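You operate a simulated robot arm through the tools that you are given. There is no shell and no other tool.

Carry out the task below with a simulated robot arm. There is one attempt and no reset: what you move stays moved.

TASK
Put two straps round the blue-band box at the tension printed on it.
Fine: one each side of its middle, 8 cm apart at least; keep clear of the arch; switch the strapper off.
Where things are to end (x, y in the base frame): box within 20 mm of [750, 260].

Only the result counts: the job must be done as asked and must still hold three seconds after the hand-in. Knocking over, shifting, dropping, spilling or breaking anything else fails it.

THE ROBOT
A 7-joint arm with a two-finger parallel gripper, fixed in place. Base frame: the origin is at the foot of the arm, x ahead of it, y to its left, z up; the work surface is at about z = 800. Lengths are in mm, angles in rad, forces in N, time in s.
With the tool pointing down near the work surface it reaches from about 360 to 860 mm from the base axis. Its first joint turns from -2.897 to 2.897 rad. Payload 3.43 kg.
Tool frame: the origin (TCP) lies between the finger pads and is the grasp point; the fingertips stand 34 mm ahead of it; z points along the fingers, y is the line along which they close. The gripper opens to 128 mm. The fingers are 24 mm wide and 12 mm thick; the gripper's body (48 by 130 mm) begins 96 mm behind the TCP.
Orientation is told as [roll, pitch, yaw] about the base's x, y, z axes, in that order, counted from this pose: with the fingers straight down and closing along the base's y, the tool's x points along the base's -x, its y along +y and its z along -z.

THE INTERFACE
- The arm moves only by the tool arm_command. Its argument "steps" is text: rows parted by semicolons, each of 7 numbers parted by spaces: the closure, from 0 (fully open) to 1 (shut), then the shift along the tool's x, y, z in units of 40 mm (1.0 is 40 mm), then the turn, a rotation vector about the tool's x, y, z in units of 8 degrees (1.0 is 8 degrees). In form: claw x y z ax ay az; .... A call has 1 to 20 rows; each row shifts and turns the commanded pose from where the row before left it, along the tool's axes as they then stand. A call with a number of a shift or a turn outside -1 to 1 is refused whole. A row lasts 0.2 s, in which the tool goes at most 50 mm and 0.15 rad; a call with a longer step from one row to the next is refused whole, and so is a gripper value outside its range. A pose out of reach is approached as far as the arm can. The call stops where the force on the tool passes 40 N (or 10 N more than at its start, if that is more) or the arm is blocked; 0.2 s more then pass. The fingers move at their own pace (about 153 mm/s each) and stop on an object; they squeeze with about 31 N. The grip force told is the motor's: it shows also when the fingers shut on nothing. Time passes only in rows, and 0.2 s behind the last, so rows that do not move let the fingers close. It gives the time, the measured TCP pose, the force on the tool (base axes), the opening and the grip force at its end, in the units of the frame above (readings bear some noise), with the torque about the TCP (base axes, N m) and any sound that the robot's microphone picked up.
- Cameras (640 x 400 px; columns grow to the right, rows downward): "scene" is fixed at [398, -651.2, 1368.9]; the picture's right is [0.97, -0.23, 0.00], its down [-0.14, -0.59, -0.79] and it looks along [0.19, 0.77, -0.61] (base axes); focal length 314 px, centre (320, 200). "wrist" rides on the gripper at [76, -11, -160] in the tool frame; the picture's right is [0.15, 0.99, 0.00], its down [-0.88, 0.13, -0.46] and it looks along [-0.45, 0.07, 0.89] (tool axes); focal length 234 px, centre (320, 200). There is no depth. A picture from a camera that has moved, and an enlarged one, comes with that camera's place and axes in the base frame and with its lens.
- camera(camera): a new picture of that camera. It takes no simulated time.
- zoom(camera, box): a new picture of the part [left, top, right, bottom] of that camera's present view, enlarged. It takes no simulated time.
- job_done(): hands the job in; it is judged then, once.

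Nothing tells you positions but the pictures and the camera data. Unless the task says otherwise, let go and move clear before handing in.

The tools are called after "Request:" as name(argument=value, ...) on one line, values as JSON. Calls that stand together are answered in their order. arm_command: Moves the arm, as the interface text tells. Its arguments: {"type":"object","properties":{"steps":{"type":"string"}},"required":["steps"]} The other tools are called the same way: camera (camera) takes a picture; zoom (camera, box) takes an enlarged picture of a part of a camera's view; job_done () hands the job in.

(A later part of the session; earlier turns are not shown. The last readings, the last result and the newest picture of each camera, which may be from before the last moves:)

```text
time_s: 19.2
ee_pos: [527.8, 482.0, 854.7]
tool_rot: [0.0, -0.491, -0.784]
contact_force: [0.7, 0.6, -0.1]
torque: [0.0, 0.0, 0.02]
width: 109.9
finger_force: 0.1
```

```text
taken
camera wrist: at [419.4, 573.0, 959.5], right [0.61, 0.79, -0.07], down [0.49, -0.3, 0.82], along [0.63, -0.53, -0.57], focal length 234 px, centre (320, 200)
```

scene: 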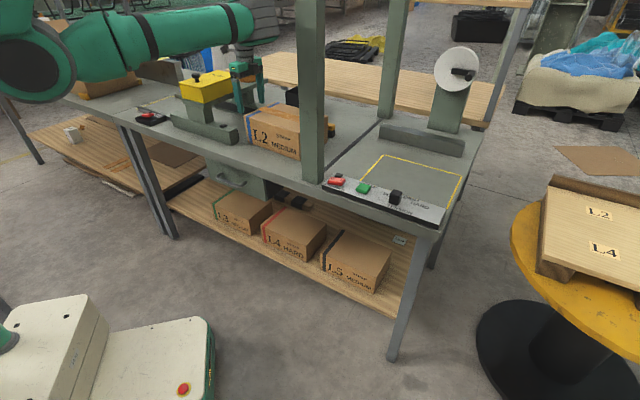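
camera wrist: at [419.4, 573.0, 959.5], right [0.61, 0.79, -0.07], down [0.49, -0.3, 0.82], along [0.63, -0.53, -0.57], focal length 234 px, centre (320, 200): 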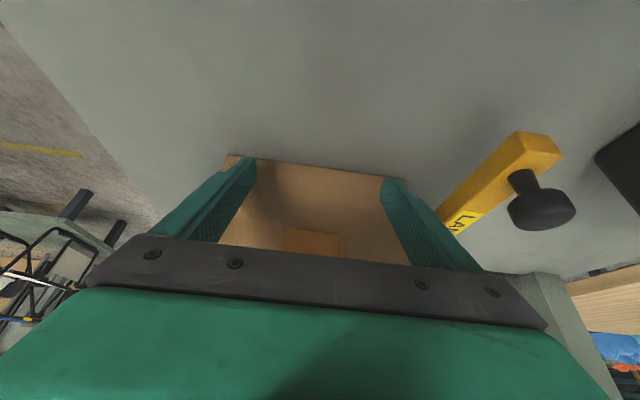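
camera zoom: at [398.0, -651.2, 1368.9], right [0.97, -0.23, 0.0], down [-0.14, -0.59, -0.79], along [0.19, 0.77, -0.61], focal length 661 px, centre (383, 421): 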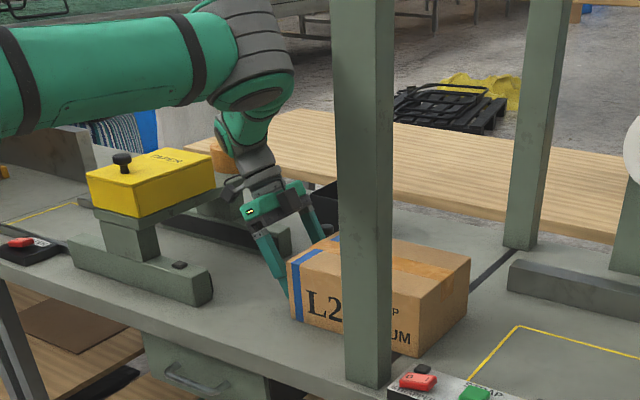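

The box is now partly through the arch with everything still clear. I'll zoom in to measure its exact position.

Request:
zoom(camera="scene", box=[265, 95, 355, 175])

Request:
zoom(camera="scene", box=[310, 100, 390, 180])

Request:
zoom(camera="wrist", box=[200, 120, 440, 270])

```text
5.00 times, centred on (310, 135) of scene
camera zoom: at [398.0, -651.2, 1368.9], right [0.97, -0.23, 0.0], down [-0.14, -0.59, -0.79], along [0.19, 0.77, -0.61], focal length 1571 px, centre (370, 525)
```

zoom: 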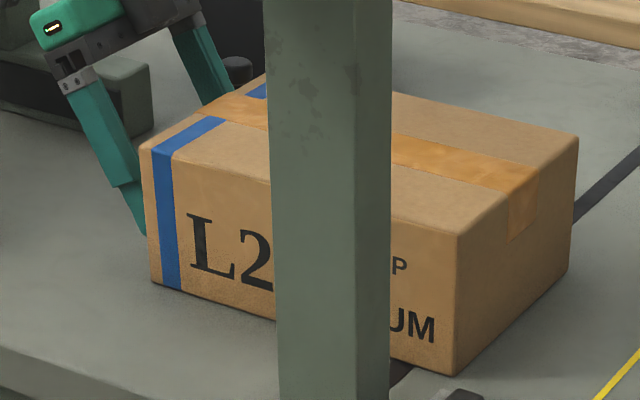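

```text
5.00 times, centred on (350, 140) of scene
camera zoom: at [398.0, -651.2, 1368.9], right [0.97, -0.23, 0.0], down [-0.14, -0.59, -0.79], along [0.19, 0.77, -0.61], focal length 1571 px, centre (170, 500)
```

zoom: 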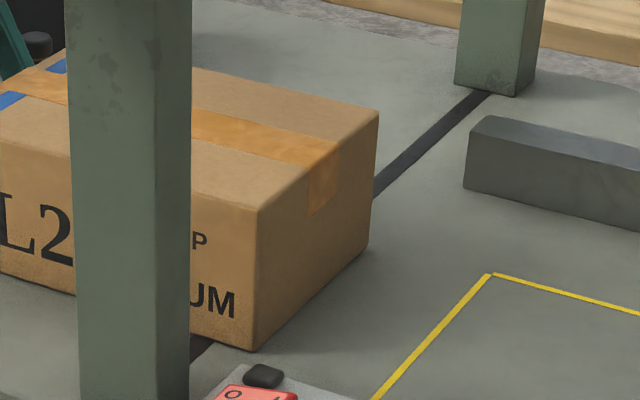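

```text
2.67 times, centred on (320, 195) of wrist
camera zoom: at [419.4, 573.0, 959.5], right [0.61, 0.79, -0.07], down [0.49, -0.3, 0.82], along [0.63, -0.53, -0.57], focal length 624 px, centre (320, 213)
```

zoom: 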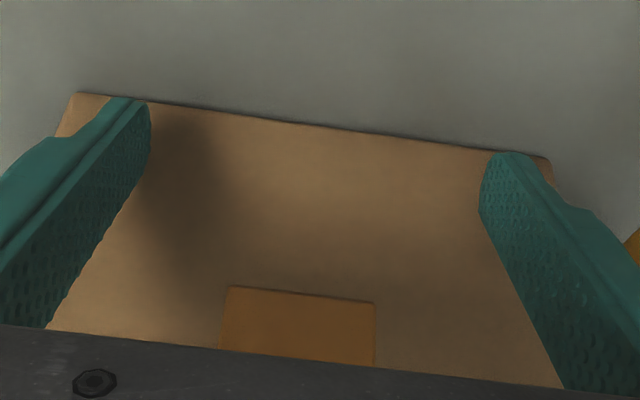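

Box centre is near p ≈ 190 (about 90 mm before the arch), aligned with the lane and at q ≈ 711 (target 714). I'll push another ~35 mm for the first strap position.

Request:
arm_command(steps="0.14 -0.1808 0 0.0966 0 -0.219 0; 0.14 -0.1778 0 0.1020 0 -0.219 0; 0.14 -0.1746 0 0.1074 0 -0.219 0; 0.14 -0.1712 0 0.1127 0 -0.219 0; 0.14 0 0 0 0 0 0")

Request:
zoom(camera="scene", box=[180, 0, 400, 190])

Request:
zoom(camera="scene", box=[285, 95, 385, 175])

```text
time_s: 20.4
ee_pos: [553.7, 458.1, 855.2]
tool_rot: [0.0, -0.613, -0.784]
contact_force: [0.2, -0.5, -0.4]
torque: [0.04, 0.08, -0.03]
width: 110.3
finger_force: 0.0
```

```text
2.11 times, centred on (290, 95) of scene
camera zoom: at [398.0, -651.2, 1368.9], right [0.97, -0.23, 0.0], down [-0.14, -0.59, -0.79], along [0.19, 0.77, -0.61], focal length 661 px, centre (383, 421)
```

zoom: 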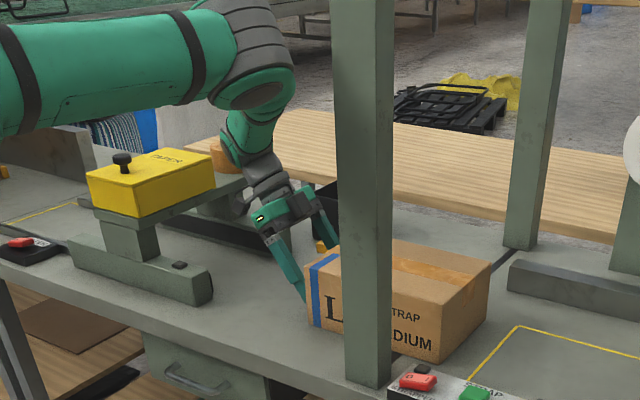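

```text
5.00 times, centred on (335, 135) of scene
camera zoom: at [398.0, -651.2, 1368.9], right [0.97, -0.23, 0.0], down [-0.14, -0.59, -0.79], along [0.19, 0.77, -0.61], focal length 1571 px, centre (245, 525)
```

zoom: 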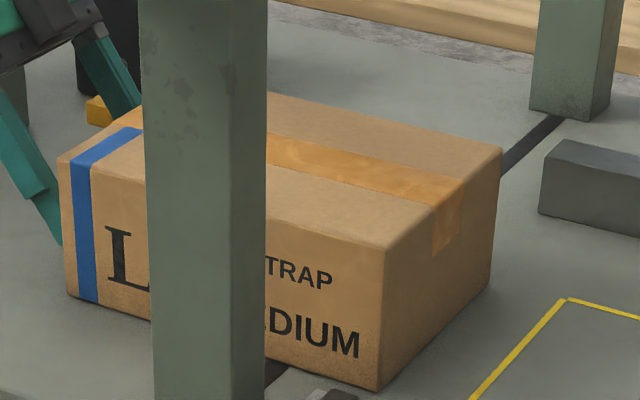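

Box centre is about 53 mm before the arch plane: a good first strap position. Now I'll back off from the box, raise and level the hand, keeping left of the post.

Request:
arm_command(steps="0.14 0.409 0 -0.2875 0 0 0; 0.14 0.409 0 -0.2875 0 0 0; 0.14 -0.108 0 -0.719 0 0.55 0; 0.14 -0.052 0 -0.725 0 0.55 0; 0.14 0.003 0 -0.727 0 0.55 0; 0.14 0.059 0 -0.724 0 0.55 0; 0.14 0.115 0 -0.718 0 0.55 0; 0.14 0.169 0 -0.707 0 0.55 0; 0.14 0.223 0 -0.692 0 0.55 0; 0.14 0.275 0 -0.673 0 0.55 0; 0.14 0 0 0 0 0 0")

Request:
camera(camera="scene")

Request:
camera(camera="wrist")

```text
time_s: 22.8
ee_pos: [449.1, 560.9, 1064.3]
tool_rot: [-0.001, 0.001, -0.782]
contact_force: [0.0, -0.1, -0.5]
torque: [0.0, 0.02, -0.02]
width: 110.2
finger_force: 0.1
```

```text
taken
```

scene: 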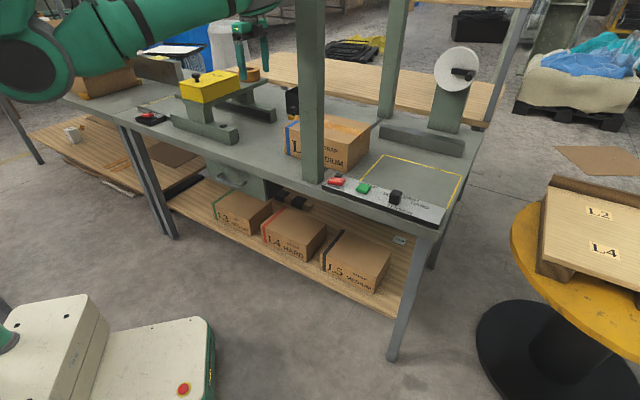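

```text
taken
camera wrist: at [388.6, 604.5, 1223.0], right [0.59, 0.81, 0.0], down [0.72, -0.53, 0.45], along [0.36, -0.27, -0.89], focal length 234 px, centre (320, 200)
```

wrist: 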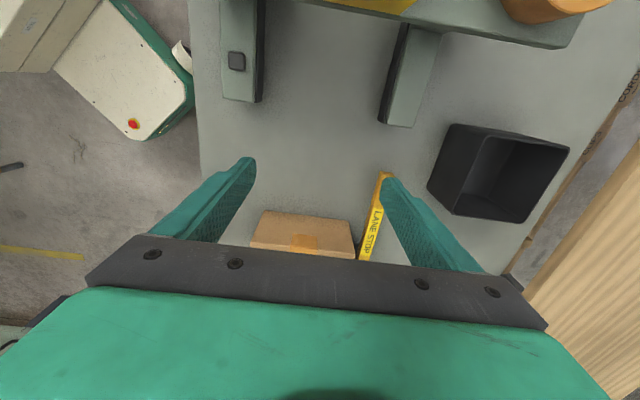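

Hand is up and clear. I'll retrace the low-radius route around the front post to the right side, fingers closed.

Request:
arm_command(steps="1 -0.153 -0.983 0 0 0 0; 1 -0.153 -0.983 0 0 0 0; 1 -0.153 -0.983 0 0 0 0; 1 -0.153 -0.983 0 0 0 0; 1 -0.153 -0.983 0 0 0 0; 1 -0.153 -0.983 0 0 0 0; 1 0 0 0 0 0 0")

Request:
camera(camera="scene")

```text
time_s: 24.4
ee_pos: [311.3, 366.5, 1063.0]
tool_rot: [0.0, 0.002, -0.781]
contact_force: [1.4, 0.2, -0.2]
torque: [0.0, 0.02, -0.02]
width: 0.0
finger_force: 30.7
```

```text
taken
```

scene: 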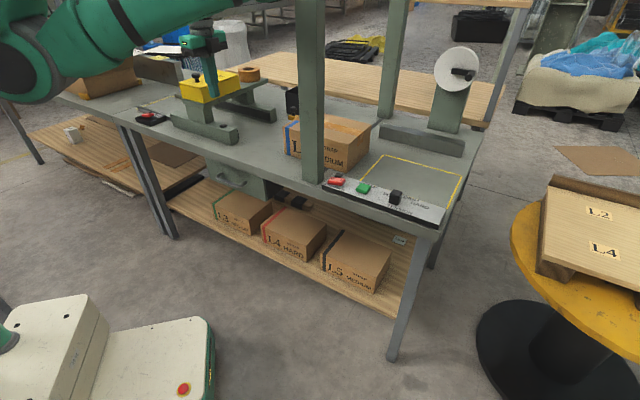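

The arm is out of the way, so I'll take a clean measurement of the box relative to the arch, then continue to the right side.

Request:
zoom(camera="scene", box=[275, 95, 395, 185])

Request:
arm_command(steps="1 -0.83 -0.4 0 0 0 0; 1 -0.83 -0.4 0 0 0 0; 1 -0.83 -0.4 0 0 0 0; 1 -0.83 -0.4 0 0 0 0; 1 -0.83 -0.4 0 0 0 0; 1 -0.83 -0.4 0 0 0 0; 1 -0.83 -0.4 0 0 0 0; 1 -0.83 -0.4 0 0 0 0; 1 -0.83 -0.4 0 0 0 0; 1 -0.83 -0.4 0 0 0 0; 1 0 0 0 0 0 0")

Request:
camera(camera="scene")

Request:
camera(camera="wrist")

```text
4.44 times, centred on (335, 140) of scene
camera zoom: at [398.0, -651.2, 1368.9], right [0.97, -0.23, 0.0], down [-0.14, -0.59, -0.79], along [0.19, 0.77, -0.61], focal length 1396 px, centre (253, 467)
```

zoom: 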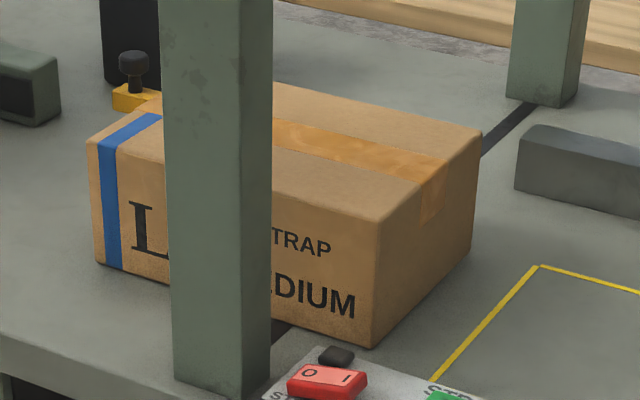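

```text
time_s: 26.8
ee_pos: [433.0, 18.2, 1061.3]
tool_rot: [0.002, 0.004, -0.782]
contact_force: [0.3, 0.8, 0.2]
torque: [0.03, 0.02, -0.01]
width: 0.1
finger_force: 31.2
```

```text
taken
```

scene: 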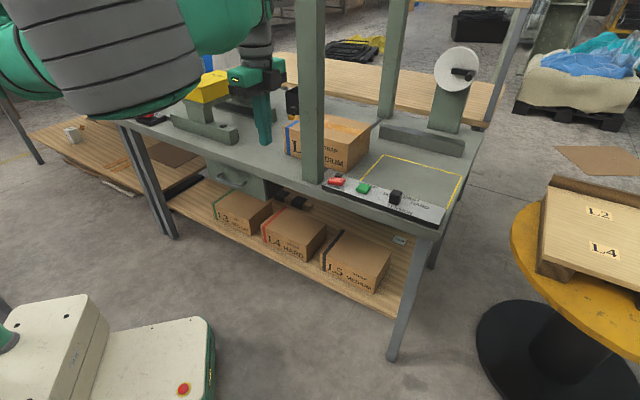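

```text
taken
camera wrist: at [371.6, 62.8, 1221.5], right [0.59, 0.81, 0.0], down [0.72, -0.53, 0.45], along [0.36, -0.27, -0.89], focal length 234 px, centre (320, 200)
```

wrist: 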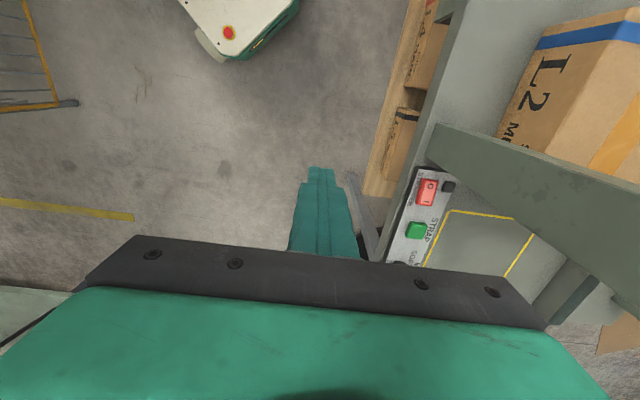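

Elbow and hand are well right of the post now. I'll move over the control panel for a close look at knob, button and switch.

Request:
arm_command(steps="1 -0.75 0.467 0 0 0 0; 1 -0.75 0.467 0 0 0 0; 1 -0.75 0.467 0 0 0 0; 1 -0.75 0.467 0 0 0 0; 1 -0.75 0.467 0 0 0 0; 1 -0.75 0.467 0 0 0 0; 1 0 0 0 0 0 0")

Request:
zoom(camera="wrist", box=[280, 20, 480, 220])

Request:
camera(camera="scene")

```text
time_s: 28.4
ee_pos: [639.8, -27.5, 1062.4]
tool_rot: [0.001, 0.004, -0.783]
contact_force: [-0.2, -0.3, -0.6]
torque: [-0.01, 0.0, 0.03]
width: 0.0
finger_force: 30.9
```

```text
2.00 times, centred on (380, 120) of wrist
camera zoom: at [579.0, 16.7, 1221.9], right [0.59, 0.81, 0.0], down [0.72, -0.53, 0.45], along [0.37, -0.27, -0.89], focal length 468 px, centre (200, 360)
```

zoom: 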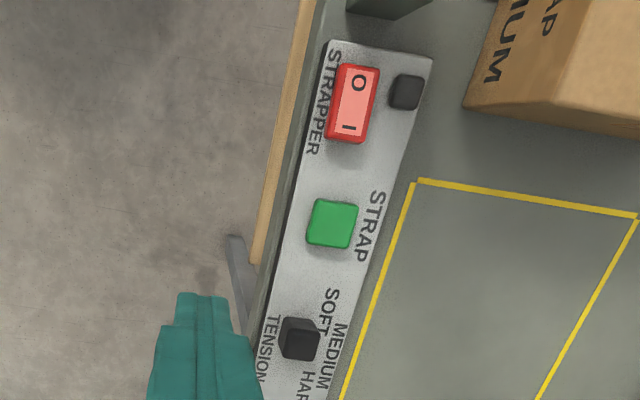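

```text
taken
```

scene: 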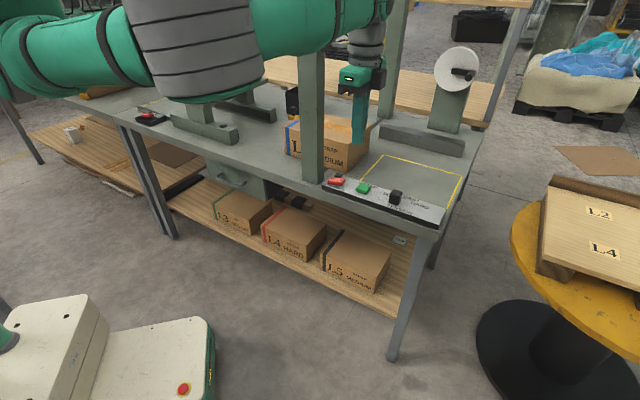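

Request:
zoom(camera="wrist", box=[345, 150, 405, 220])

Request:
zoom(camera="scene", box=[375, 180, 425, 215])

Request:
zoom(camera="wrist", box=[330, 20, 410, 90])

```text
5.71 times, centred on (375, 185) of wrist
camera zoom: at [579.0, 16.7, 1221.9], right [0.59, 0.81, 0.0], down [0.72, -0.53, 0.45], along [0.37, -0.27, -0.89], focal length 1338 px, centre (6, 286)
```

zoom: 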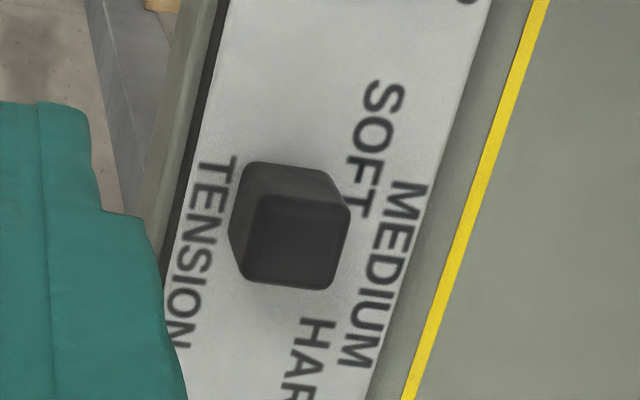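

```text
11.43 times, centred on (400, 198) of scene
camera zoom: at [398.0, -651.2, 1368.9], right [0.97, -0.23, 0.0], down [-0.14, -0.59, -0.79], along [0.19, 0.77, -0.61], focal length 3590 px, centre (-594, 229)
```

zoom: 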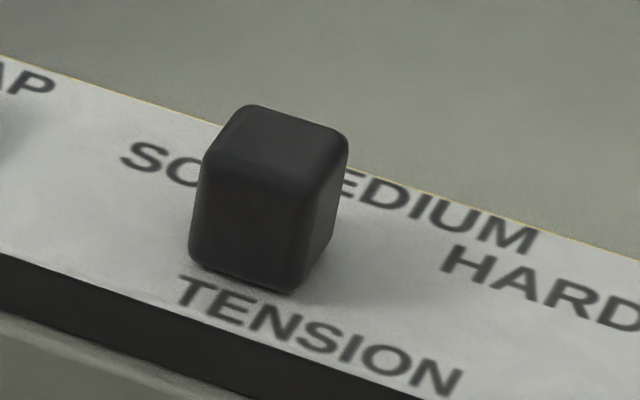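

```text
5.71 times, centred on (370, 55) of wrist
camera zoom: at [579.0, 16.7, 1221.9], right [0.59, 0.81, 0.0], down [0.72, -0.53, 0.45], along [0.37, -0.27, -0.89], focal length 1338 px, centre (34, 1029)
```

zoom: 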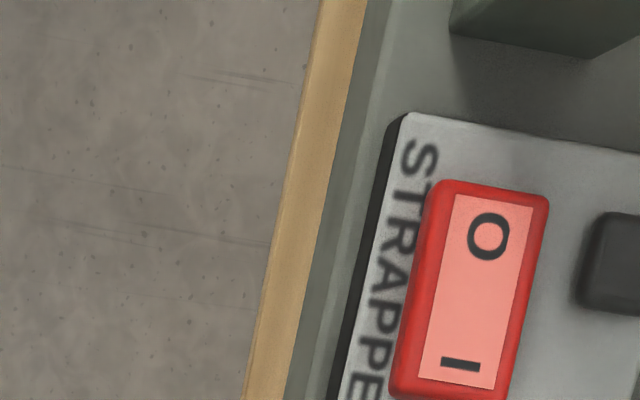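

The knob is a plain dark block near (768, −14), and I can't see its pointer. I'll drop the camera closer in front of the panel for a better look.

Request:
arm_command(steps="1 -0.354 0 0.81 0 0 0; 1 -0.354 0 0.81 0 0 0; 1 -0.354 0 0.81 0 0 0; 1 -0.354 0 0.81 0 0 0; 1 -0.354 0 0.81 0 0 0; 1 0 0 0 0 0 0")

Request:
camera(camera="wrist")

Request:
zoom(camera="wrist", box=[370, 120, 490, 240])

Request:
camera(camera="scene")

```text
time_s: 29.8
ee_pos: [687.7, -78.6, 899.8]
tool_rot: [-0.001, 0.005, -0.782]
contact_force: [0.4, 0.2, 0.9]
torque: [-0.01, 0.0, 0.0]
width: 0.0
finger_force: 31.1
```

```text
taken
camera wrist: at [627.0, -34.7, 1059.3], right [0.59, 0.81, 0.0], down [0.72, -0.53, 0.45], along [0.37, -0.27, -0.89], focal length 234 px, centre (320, 200)
```

wrist: 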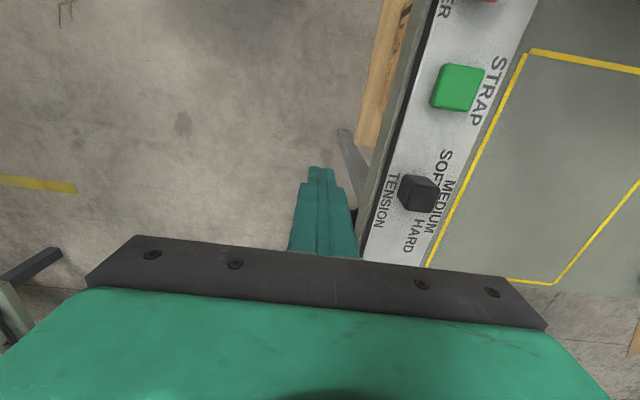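

```text
3.33 times, centred on (430, 180) of wrist
camera zoom: at [627.0, -34.7, 1059.3], right [0.59, 0.81, 0.0], down [0.72, -0.53, 0.45], along [0.37, -0.27, -0.89], focal length 781 px, centre (-47, 267)
```

zoom: 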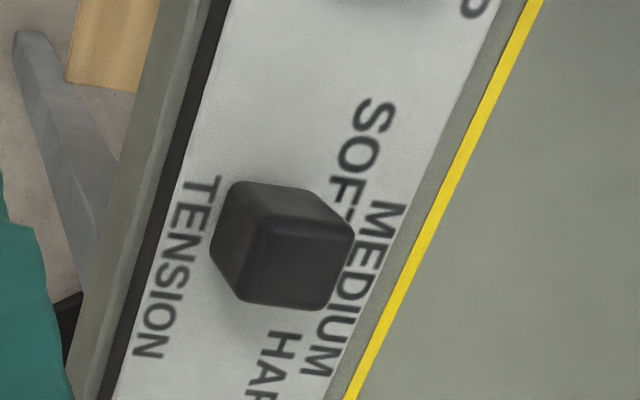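

```text
taken
```

scene: 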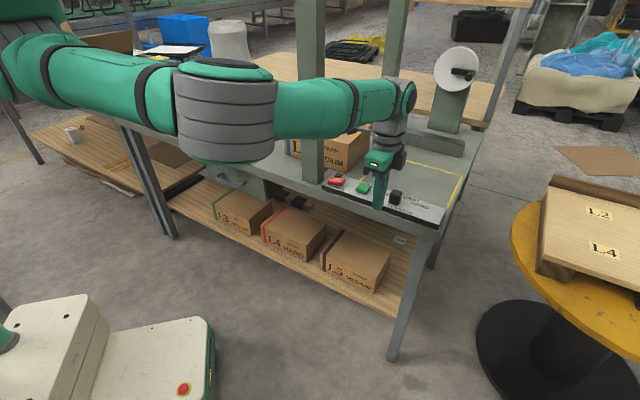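

Request:
zoom(camera="wrist", box=[390, 165, 450, 220])

Request:
zoom(camera="scene", box=[380, 180, 420, 210])

Request:
zoom(camera="wrist", box=[360, 140, 480, 265])

```text
7.27 times, centred on (420, 192) of wrist
camera zoom: at [627.0, -34.7, 1059.3], right [0.59, 0.81, 0.0], down [0.72, -0.53, 0.45], along [0.37, -0.27, -0.89], focal length 1703 px, centre (-407, 254)
```

zoom: 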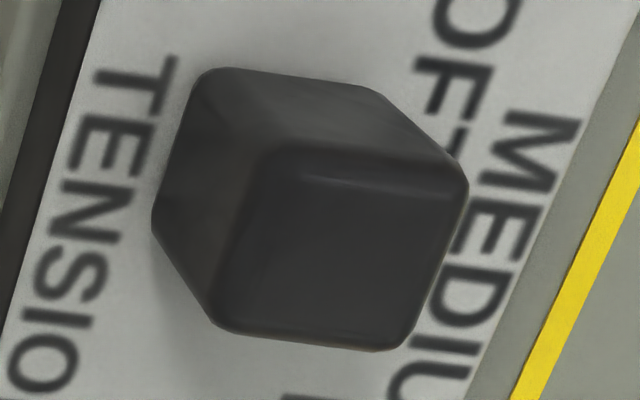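

```text
13.33 times, centred on (400, 195) of scene
camera zoom: at [398.0, -651.2, 1368.9], right [0.97, -0.23, 0.0], down [-0.14, -0.59, -0.79], along [0.19, 0.77, -0.61], focal length 4188 px, centre (-747, 267)
```

zoom: 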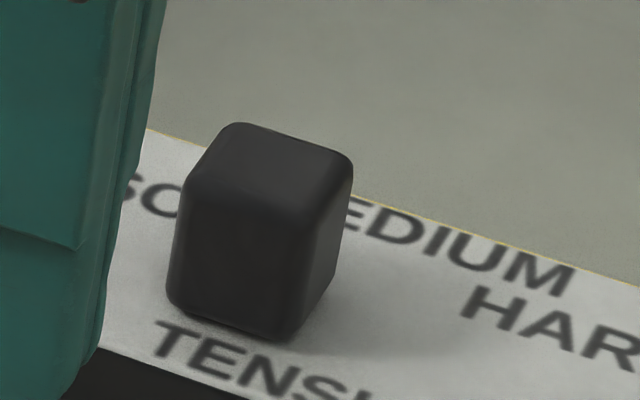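

```text
3.20 times, centred on (420, 202) of wrist
camera zoom: at [627.0, -34.7, 1059.3], right [0.59, 0.81, 0.0], down [0.72, -0.53, 0.45], along [0.37, -0.27, -0.89], focal length 749 px, centre (0, 192)
```

zoom: 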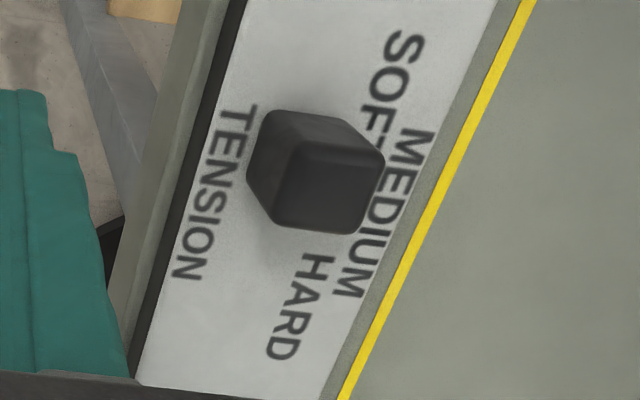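

The knob is a 26 mm square block whose faces are parallel to the panel, sitting about 21 mm to the SOFT side of the label centre – so it looks like a slider. I'll move above it with fingers open across it.

Request:
arm_command(steps="0.53 0 0 -0.75 0 0 0; 0.53 0 0 -0.75 0 0 0; 0.53 -0.116 0.866 0 0 0 0; 0.53 -0.116 0.866 0 0 0 0; 0.53 -0.116 0.866 0 0 0 0; 0.53 0 0 0 0 0 0")

Request:
camera(camera="wrist")

Request:
zoom(camera="scene", box=[340, 80, 470, 220])

```text
time_s: 31.2
ee_pos: [771.8, -14.9, 958.4]
tool_rot: [-0.001, 0.004, -0.78]
contact_force: [-0.2, -0.9, -0.9]
torque: [0.0, 0.02, 0.0]
width: 60.2
finger_force: 0.2
```

```text
taken
camera wrist: at [711.1, 29.0, 1118.5], right [0.59, 0.8, 0.0], down [0.72, -0.53, 0.45], along [0.36, -0.27, -0.89], focal length 234 px, centre (320, 200)
```

wrist: 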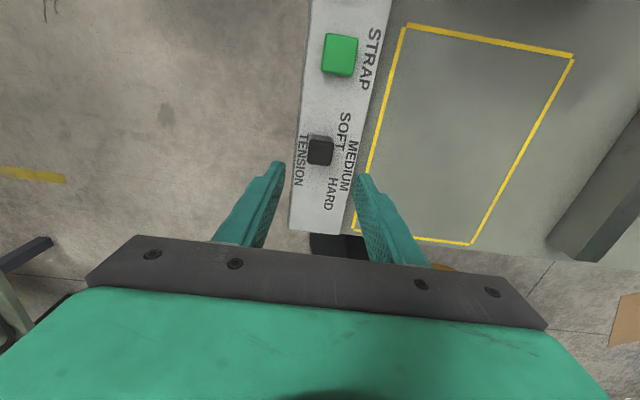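

```text
2.86 times, centred on (405, 150) of scene
camera zoom: at [398.0, -651.2, 1368.9], right [0.97, -0.23, 0.0], down [-0.14, -0.59, -0.79], along [0.19, 0.77, -0.61], focal length 898 px, centre (77, 343)
```

zoom: 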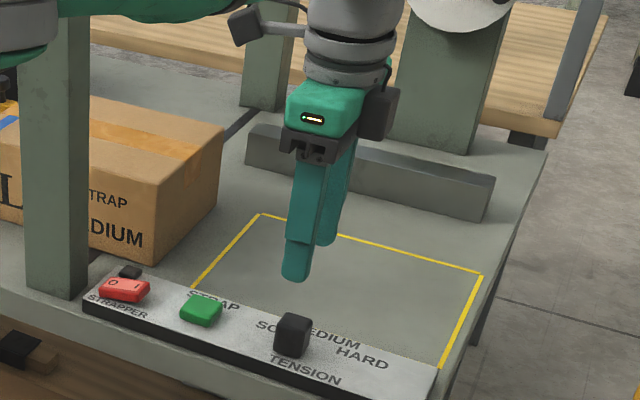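

The gripper is centred over the knob. I'll descend so the fingertips straddle it just above the panel.

Request:
arm_command(steps="0.53 0 0 0.6 0 0 0.03; 0.53 0 0 0.6 0 0 0; 0.53 0 0 0.6 0 0 0; 0.53 0 0 0.6 0 0 0; 0.53 0 0 0 0 0 0")

Request:
zoom(camera="wrist", box=[240, 80, 400, 250])

Request:
zoom(camera="scene", box=[350, 150, 450, 220])

```text
time_s: 32.4
ee_pos: [772.6, -15.0, 863.3]
tool_rot: [0.0, 0.004, -0.785]
contact_force: [0.9, 0.6, 0.1]
torque: [0.01, 0.01, 0.0]
width: 60.4
finger_force: 0.2
```

```text
2.35 times, centred on (320, 165) of wrist
camera zoom: at [711.8, 29.7, 1022.2], right [0.6, 0.8, 0.0], down [0.72, -0.53, 0.45], along [0.36, -0.27, -0.89], focal length 551 px, centre (320, 282)
```

zoom: 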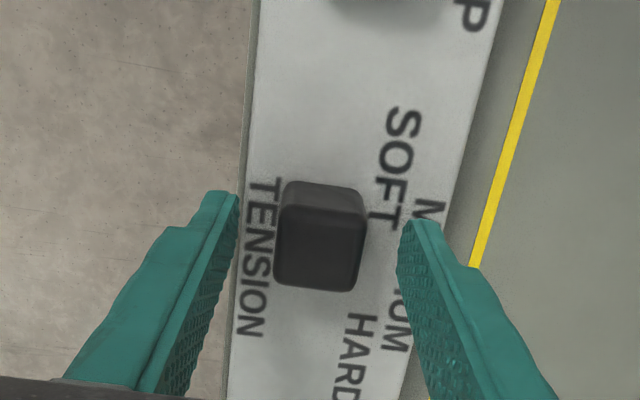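

```text
5.71 times, centred on (400, 185) of scene
camera zoom: at [398.0, -651.2, 1368.9], right [0.97, -0.23, 0.0], down [-0.14, -0.59, -0.79], along [0.19, 0.77, -0.61], focal length 1795 px, centre (-137, 286)
```

zoom: 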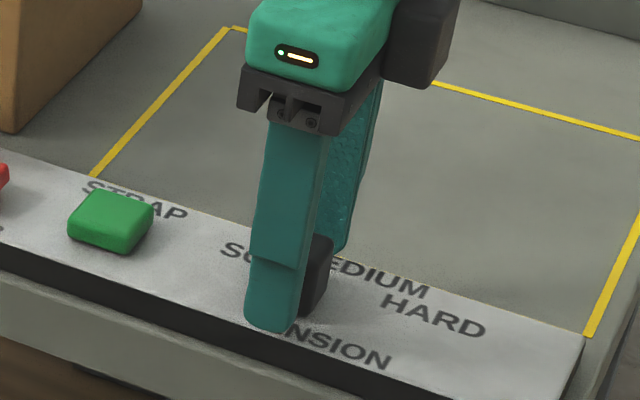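

Fingers straddle the knob evenly. I'll close on it and read the grip.

Request:
arm_command(steps="0.8 0 0 0 0 0 0; 0.85 0 0 0 0 0 0; 1 0 0 0 0 0 0; 1 0 0 0 0 0 0")

```text
time_s: 33.4
ee_pos: [772.9, -15.1, 863.1]
tool_rot: [-0.001, 0.002, -0.788]
contact_force: [-5.3, -4.6, -1.3]
torque: [-0.11, -0.03, 0.09]
width: 29.3
finger_force: 45.9
```

Gripped (29 mm wide). I'll try a small slide of 8 mm toward MEDIUM (+p) and check the forces.

Request:
arm_command(steps="1 -0.1 0 0 0 0 0; 1 -0.1 0 0 0 0 0; 1 0 0 0 0 0 0")

Request:
zoom(camera="wrist", box=[240, 80, 400, 250])

```text
time_s: 34.2
ee_pos: [778.0, -19.8, 863.3]
tool_rot: [0.001, 0.003, -0.787]
contact_force: [-5.9, -5.1, -3.6]
torque: [-0.06, 0.17, 0.09]
width: 29.4
finger_force: 44.7
```

```text
2.35 times, centred on (320, 165) of wrist
camera zoom: at [716.9, 24.1, 1022.3], right [0.6, 0.8, 0.0], down [0.72, -0.53, 0.45], along [0.36, -0.27, -0.89], focal length 551 px, centre (320, 282)
```

zoom: 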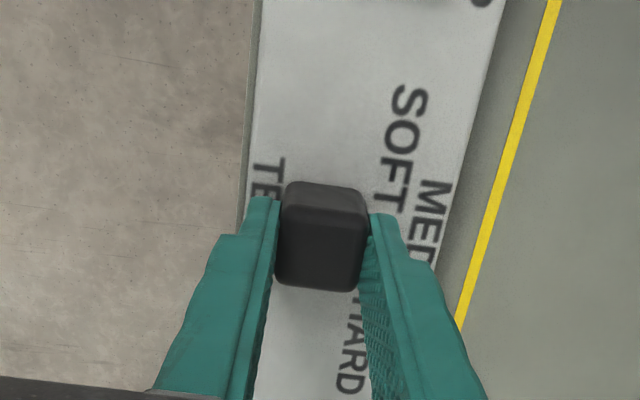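

The knob slides freely with the gripper, so it is a slider. I'll continue to the label centre (another 13 mm), watching for clicks.

Request:
arm_command(steps="1 -0.08 0 0 0 0 0; 1 -0.08 0 0 0 0 0; 1 -0.08 0 0 0 0 0; 1 -0.08 0 0 0 0 0; 1 0 0 0 0 0 0")

Request:
zoom(camera="wrist", box=[240, 60, 400, 260])

Request:
zoom(camera="scene", box=[350, 150, 450, 220])

```text
time_s: 35.4
ee_pos: [787.1, -28.8, 862.4]
tool_rot: [0.0, 0.004, -0.787]
contact_force: [-3.4, -5.4, -5.3]
torque: [0.23, 0.47, 0.1]
width: 29.5
finger_force: 44.7
```

```text
2.00 times, centred on (320, 160) of wrist
camera zoom: at [725.6, 15.1, 1022.3], right [0.6, 0.8, 0.0], down [0.72, -0.53, 0.45], along [0.36, -0.27, -0.89], focal length 468 px, centre (320, 280)
```

zoom: 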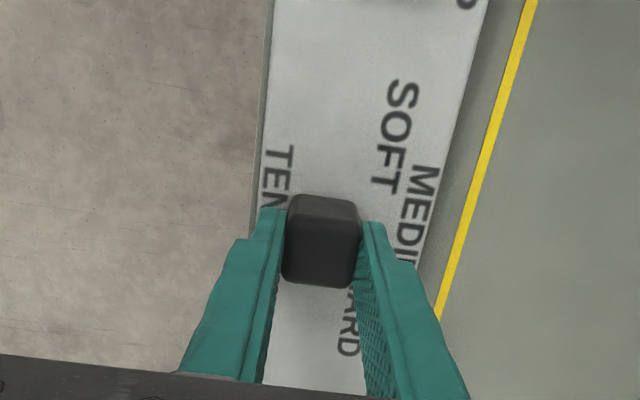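

```text
5.71 times, centred on (400, 185) of scene
camera zoom: at [398.0, -651.2, 1368.9], right [0.97, -0.23, 0.0], down [-0.14, -0.59, -0.79], along [0.19, 0.77, -0.61], focal length 1795 px, centre (-137, 286)
```

zoom: 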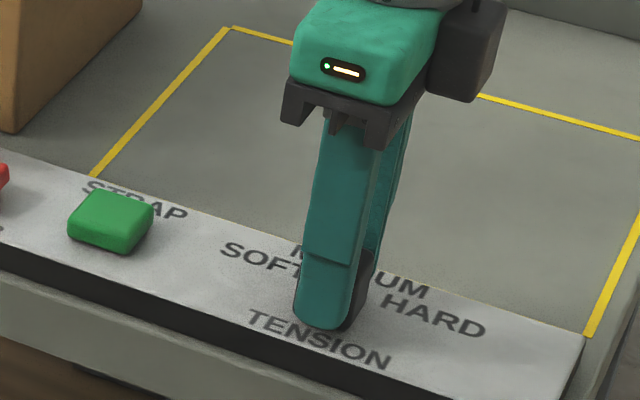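

The TCP is at the label centre (p ≈ 577). I'll release the knob, rise and check where it rests relative to the labels.

Request:
arm_command(steps="0.6 0 0 0 0 0 0; 0.53 0 0 0 0 0 0; 0.53 0 0 -0.8 0 0 0; 0.53 0 0 -0.8 0 0 0; 0.53 0.5 0 -0.8 0 0 0; 0.53 0 0 0 0 0 0")

Request:
zoom(camera="wrist", box=[240, 60, 400, 260])

Request:
zoom(camera="scene", box=[350, 150, 450, 220])

```text
time_s: 36.8
ee_pos: [772.7, -16.7, 958.4]
tool_rot: [0.001, 0.004, -0.787]
contact_force: [0.4, -0.8, 0.3]
torque: [-0.02, -0.04, 0.01]
width: 60.0
finger_force: 0.1
```

```text
2.00 times, centred on (320, 160) of wrist
camera zoom: at [712.5, 28.9, 1118.3], right [0.6, 0.8, 0.0], down [0.72, -0.53, 0.45], along [0.36, -0.27, -0.89], focal length 468 px, centre (320, 280)
```

zoom: 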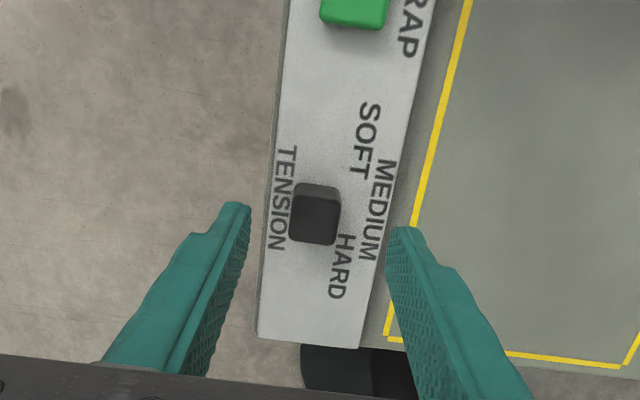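

```text
5.71 times, centred on (400, 185) of scene
camera zoom: at [398.0, -651.2, 1368.9], right [0.97, -0.23, 0.0], down [-0.14, -0.59, -0.79], along [0.19, 0.77, -0.61], focal length 1795 px, centre (-137, 286)
```

zoom: 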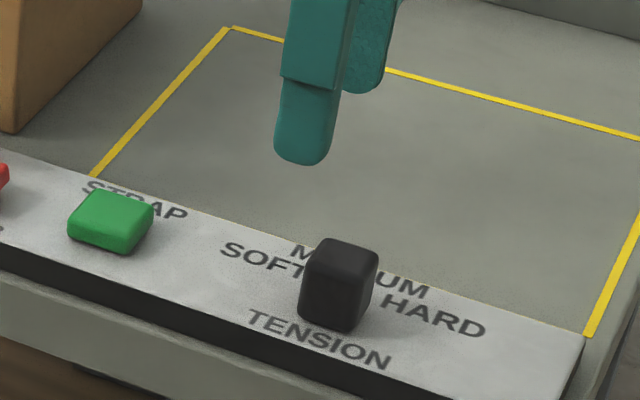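

The slider now sits at p ≈ 578, centred on MEDIUM. Next I'll switch the strapper on: move toward the red rocker with closed fingers, leaning the wrist away from the post.

Request:
arm_command(steps="1 0.7 0 0 0 0.625 0; 1 0.697 0 0.061 0 0.625 0; 1 0.689 0 0.122 0 0.625 0; 1 0.676 0 0.181 0 0.625 0; 1 0.658 0 0.239 0 0.625 0; 1 0.634 0 0.296 0 0.625 0; 1 0 0 0 0 0 0")

Request:
camera(camera="wrist")

Request:
camera(camera="scene")

```text
time_s: 38.4
ee_pos: [653.0, 104.7, 961.7]
tool_rot: [0.0, 0.527, -0.787]
contact_force: [-0.5, 0.3, -0.3]
torque: [0.0, 0.03, -0.02]
width: 0.0
finger_force: 30.9
```

```text
taken
camera wrist: at [656.1, 85.8, 1137.4], right [0.61, 0.79, 0.07], down [0.79, -0.61, -0.05], along [0.01, 0.09, -1.0], focal length 234 px, centre (320, 200)
```

wrist: 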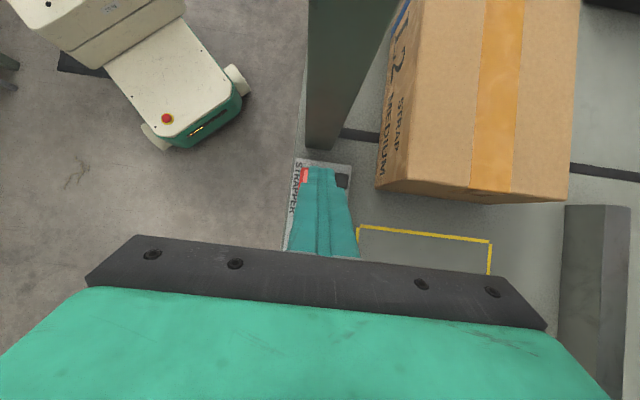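

```text
taken
```

scene: 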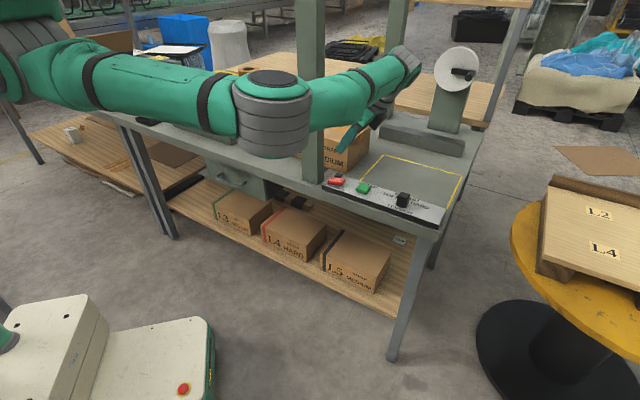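

Request:
zoom(camera="wrist", box=[260, 130, 380, 270])

Request:
zoom(camera="scene", box=[300, 120, 420, 210])

```text
2.86 times, centred on (320, 200) of wrist
camera zoom: at [656.1, 85.8, 1137.4], right [0.61, 0.79, 0.07], down [0.79, -0.61, -0.05], along [0.01, 0.09, -1.0], focal length 669 px, centre (320, 200)
```

zoom: 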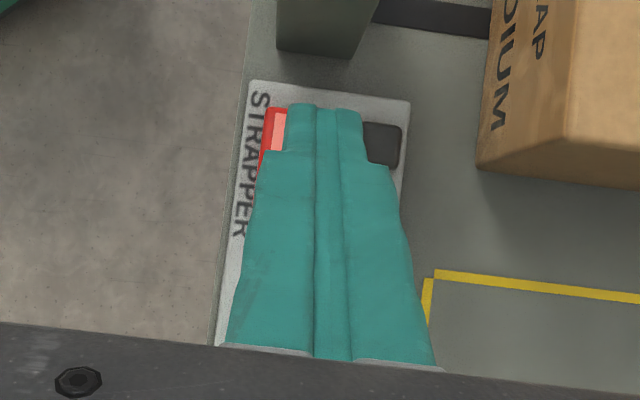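

```text
4.44 times, centred on (360, 165) of scene
camera zoom: at [398.0, -651.2, 1368.9], right [0.97, -0.23, 0.0], down [-0.14, -0.59, -0.79], along [0.19, 0.77, -0.61], focal length 1396 px, centre (142, 356)
```

zoom: 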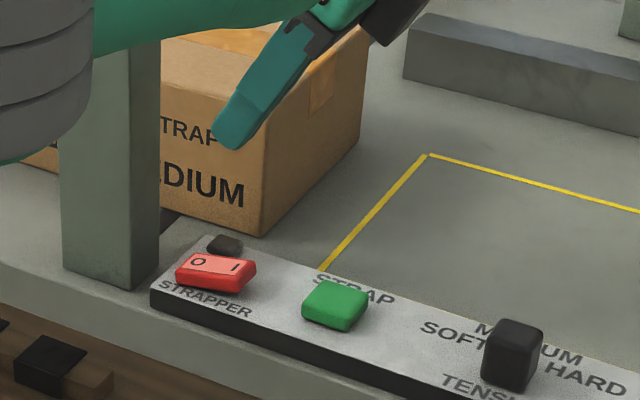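

I'll shift slightly to line up with the "I" end of the rocker and descend to just above it.

Request:
arm_command(steps="1 -0.371 -0.05 0.555 0 0 0; 1 -0.371 -0.05 0.555 0 0 0; 1 -0.371 -0.05 0.555 0 0 0; 1 0 0 0 0 0 0")

Request:
zoom(camera="scene", box=[310, 140, 400, 210])

Request:
zoom(camera="wrist", box=[260, 100, 380, 240])

```text
time_s: 39.4
ee_pos: [651.8, 98.4, 880.5]
tool_rot: [0.0, 0.526, -0.787]
contact_force: [0.3, 0.1, 0.7]
torque: [0.03, -0.01, 0.01]
width: 0.0
finger_force: 30.6
```

```text
5.71 times, centred on (355, 175) of scene
camera zoom: at [398.0, -651.2, 1368.9], right [0.97, -0.23, 0.0], down [-0.14, -0.59, -0.79], along [0.19, 0.77, -0.61], focal length 1795 px, centre (120, 343)
```

zoom: 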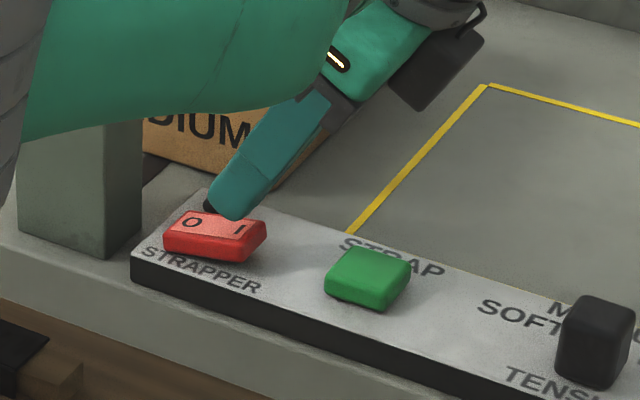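

```text
2.86 times, centred on (320, 170) of wrist
camera zoom: at [655.7, 78.5, 1057.2], right [0.61, 0.79, 0.07], down [0.79, -0.61, -0.05], along [0.01, 0.09, -1.0], focal length 669 px, centre (320, 286)
```

zoom: 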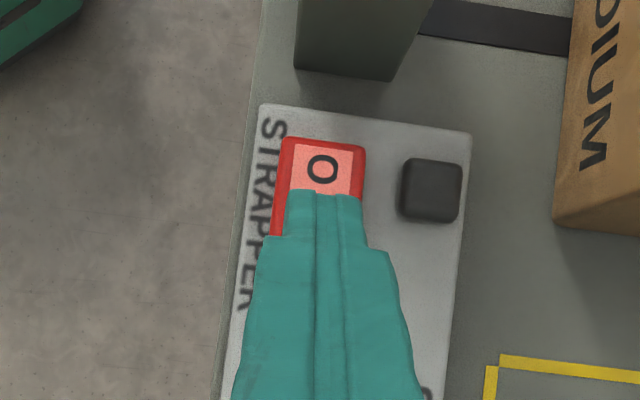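

The fingertip is right above the "I" half. I'll press down in small steps.

Request:
arm_command(steps="1 -0.0377 0 0.0648 0 0 0; 1 -0.0377 0 0.0648 0 0 0; 1 -0.0377 0 0.0648 0 0 0; 1 -0.0377 0 0.0648 0 0 0; 1 -0.0377 0 0.0648 0 0 0")

Request:
zoom(camera="scene", box=[310, 140, 400, 210])

Request:
zoom(camera="wrist", box=[260, 100, 380, 240])

```text
time_s: 40.6
ee_pos: [652.9, 95.2, 868.5]
tool_rot: [0.004, 0.527, -0.786]
contact_force: [-4.9, -2.8, 31.2]
torque: [-0.02, 0.33, -0.24]
width: 0.0
finger_force: 30.9
```

```text
5.71 times, centred on (355, 175) of scene
camera zoom: at [398.0, -651.2, 1368.9], right [0.97, -0.23, 0.0], down [-0.14, -0.59, -0.79], along [0.19, 0.77, -0.61], focal length 1795 px, centre (120, 343)
```

zoom: 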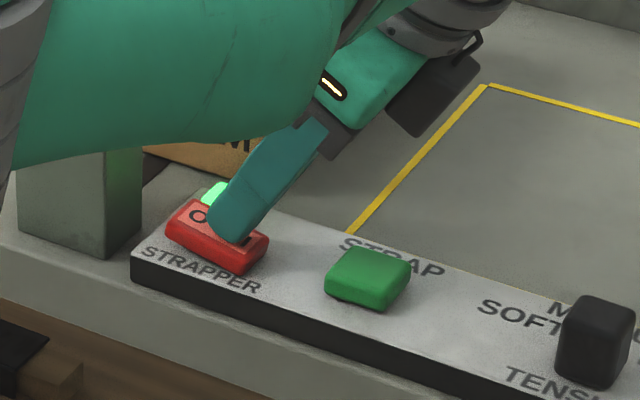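

```text
2.86 times, centred on (320, 170) of wrist
camera zoom: at [655.0, 77.3, 1044.1], right [0.61, 0.79, 0.08], down [0.79, -0.61, -0.05], along [0.01, 0.09, -1.0], focal length 669 px, centre (320, 286)
```

zoom: 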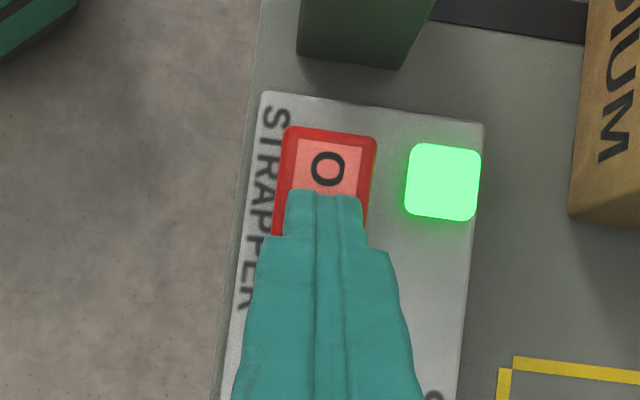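

The green lamp lit up: strapper is on. I'll lift off and move over the green STRAP button.

Request:
arm_command(steps="1 0.2515 0 -0.432 0 0 0; 1 0.2515 0 -0.432 0 0 0; 1 -0.713 0.125 -0.415 0 0 0; 1 -0.713 0.125 -0.415 0 0 0; 1 0 0 0 0 0 0")

Request:
zoom(camera="scene", box=[310, 140, 400, 210])

Request:
zoom(camera="wrist", box=[240, 60, 400, 260])

```text
time_s: 41.8
ee_pos: [707.0, 57.2, 905.1]
tool_rot: [0.0, 0.527, -0.786]
contact_force: [0.0, 0.6, -0.2]
torque: [0.01, 0.01, -0.02]
width: 0.0
finger_force: 30.7
```

```text
5.71 times, centred on (355, 175) of scene
camera zoom: at [398.0, -651.2, 1368.9], right [0.97, -0.23, 0.0], down [-0.14, -0.59, -0.79], along [0.19, 0.77, -0.61], focal length 1795 px, centre (120, 343)
```

zoom: 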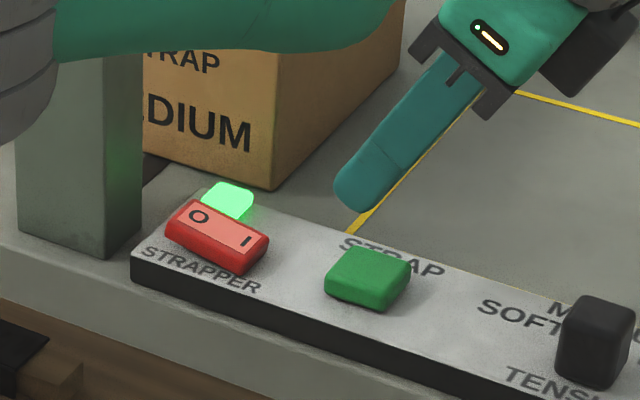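

```text
2.00 times, centred on (320, 160) of wrist
camera zoom: at [708.8, 37.6, 1080.5], right [0.61, 0.79, 0.07], down [0.79, -0.61, -0.05], along [0.01, 0.09, -1.0], focal length 468 px, centre (320, 280)
```

zoom: 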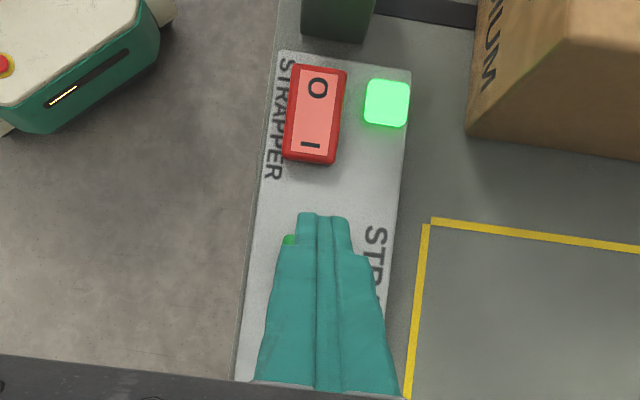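

The finger is centred over the green button. I'll press it for the first strap.

Request:
arm_command(steps="1 -0.214 -0.02 0.367 0 0 0; 1 -0.214 0 0.367 0 0 0; 1 -0.0377 0 0.0648 0 0 0; 1 -0.0377 0 0.0648 0 0 0; 1 -0.0377 0 0.0648 0 0 0; 1 -0.0377 0 0.0648 0 0 0")

Request:
camera(camera="scene")

Request:
zoom(camera="scene", box=[270, 90, 400, 210])

```text
time_s: 43.2
ee_pos: [706.1, 55.9, 860.7]
tool_rot: [0.002, 0.529, -0.786]
contact_force: [-2.1, -1.2, 21.1]
torque: [0.06, 0.16, 0.0]
width: 0.0
finger_force: 31.2
heard: click
```

```text
taken
```

scene: 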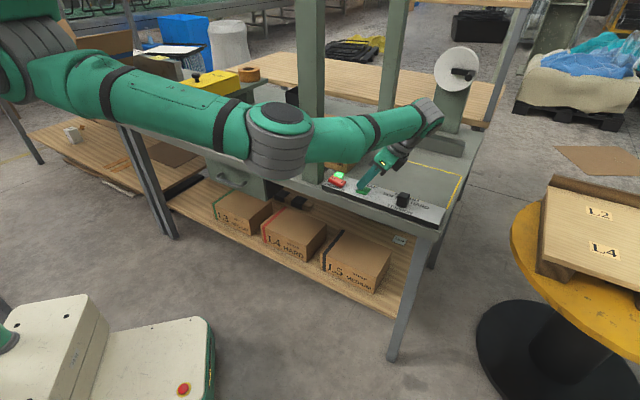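

```text
3.33 times, centred on (335, 150) of scene
camera zoom: at [398.0, -651.2, 1368.9], right [0.97, -0.23, 0.0], down [-0.14, -0.59, -0.79], along [0.19, 0.77, -0.61], focal length 1047 px, centre (270, 367)
```

zoom: 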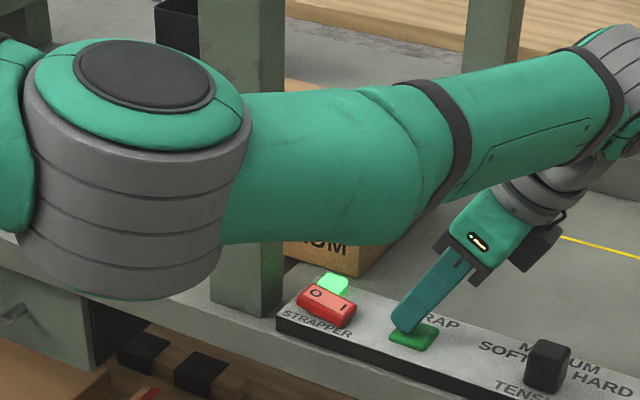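

I heard a click. I'll lift off, wait a moment, and check whether a strap appeared on the box.

Request:
arm_command(steps="1 0.2515 0 -0.432 0 0 0; 1 0.2515 0 -0.432 0 0 0; 1 0.2515 0 -0.432 0 0 0; 1 0 0 0 0 0 0; 1 0 0 0 0 0 0; 1 0 0 0 0 0 0; 1 0 0 0 0 0 0; 1 0 0 0 0 0 0")

Request:
camera(camera="wrist")

Request:
zoom(camera="scene", box=[270, 90, 400, 210])

```text
time_s: 45.0
ee_pos: [705.4, 55.8, 919.4]
tool_rot: [0.0, 0.529, -0.788]
contact_force: [-0.4, 0.3, -1.0]
torque: [0.03, 0.01, 0.04]
width: 0.1
finger_force: 31.0
```

```text
taken
camera wrist: at [708.7, 36.9, 1095.3], right [0.61, 0.79, 0.07], down [0.79, -0.61, -0.05], along [0.01, 0.09, -1.0], focal length 234 px, centre (320, 200)
```

wrist: 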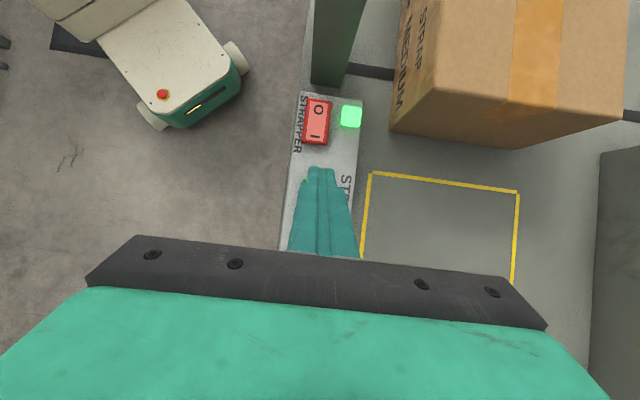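

```text
3.33 times, centred on (335, 150) of scene
camera zoom: at [398.0, -651.2, 1368.9], right [0.97, -0.23, 0.0], down [-0.14, -0.59, -0.79], along [0.19, 0.77, -0.61], focal length 1047 px, centre (270, 367)
```

zoom: 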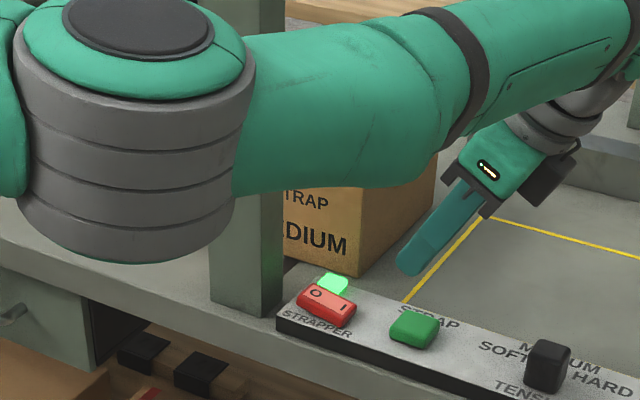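

Request:
zoom(camera="wrist", box=[370, 0, 640, 150])

```text
2.37 times, centred on (505, 75) of wrist
camera zoom: at [708.7, 36.9, 1095.3], right [0.61, 0.79, 0.07], down [0.79, -0.61, -0.05], along [0.01, 0.09, -1.0], focal length 555 px, centre (-118, 496)
```

zoom: 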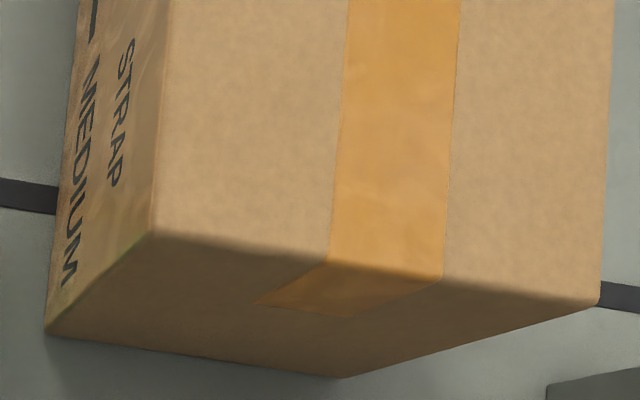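

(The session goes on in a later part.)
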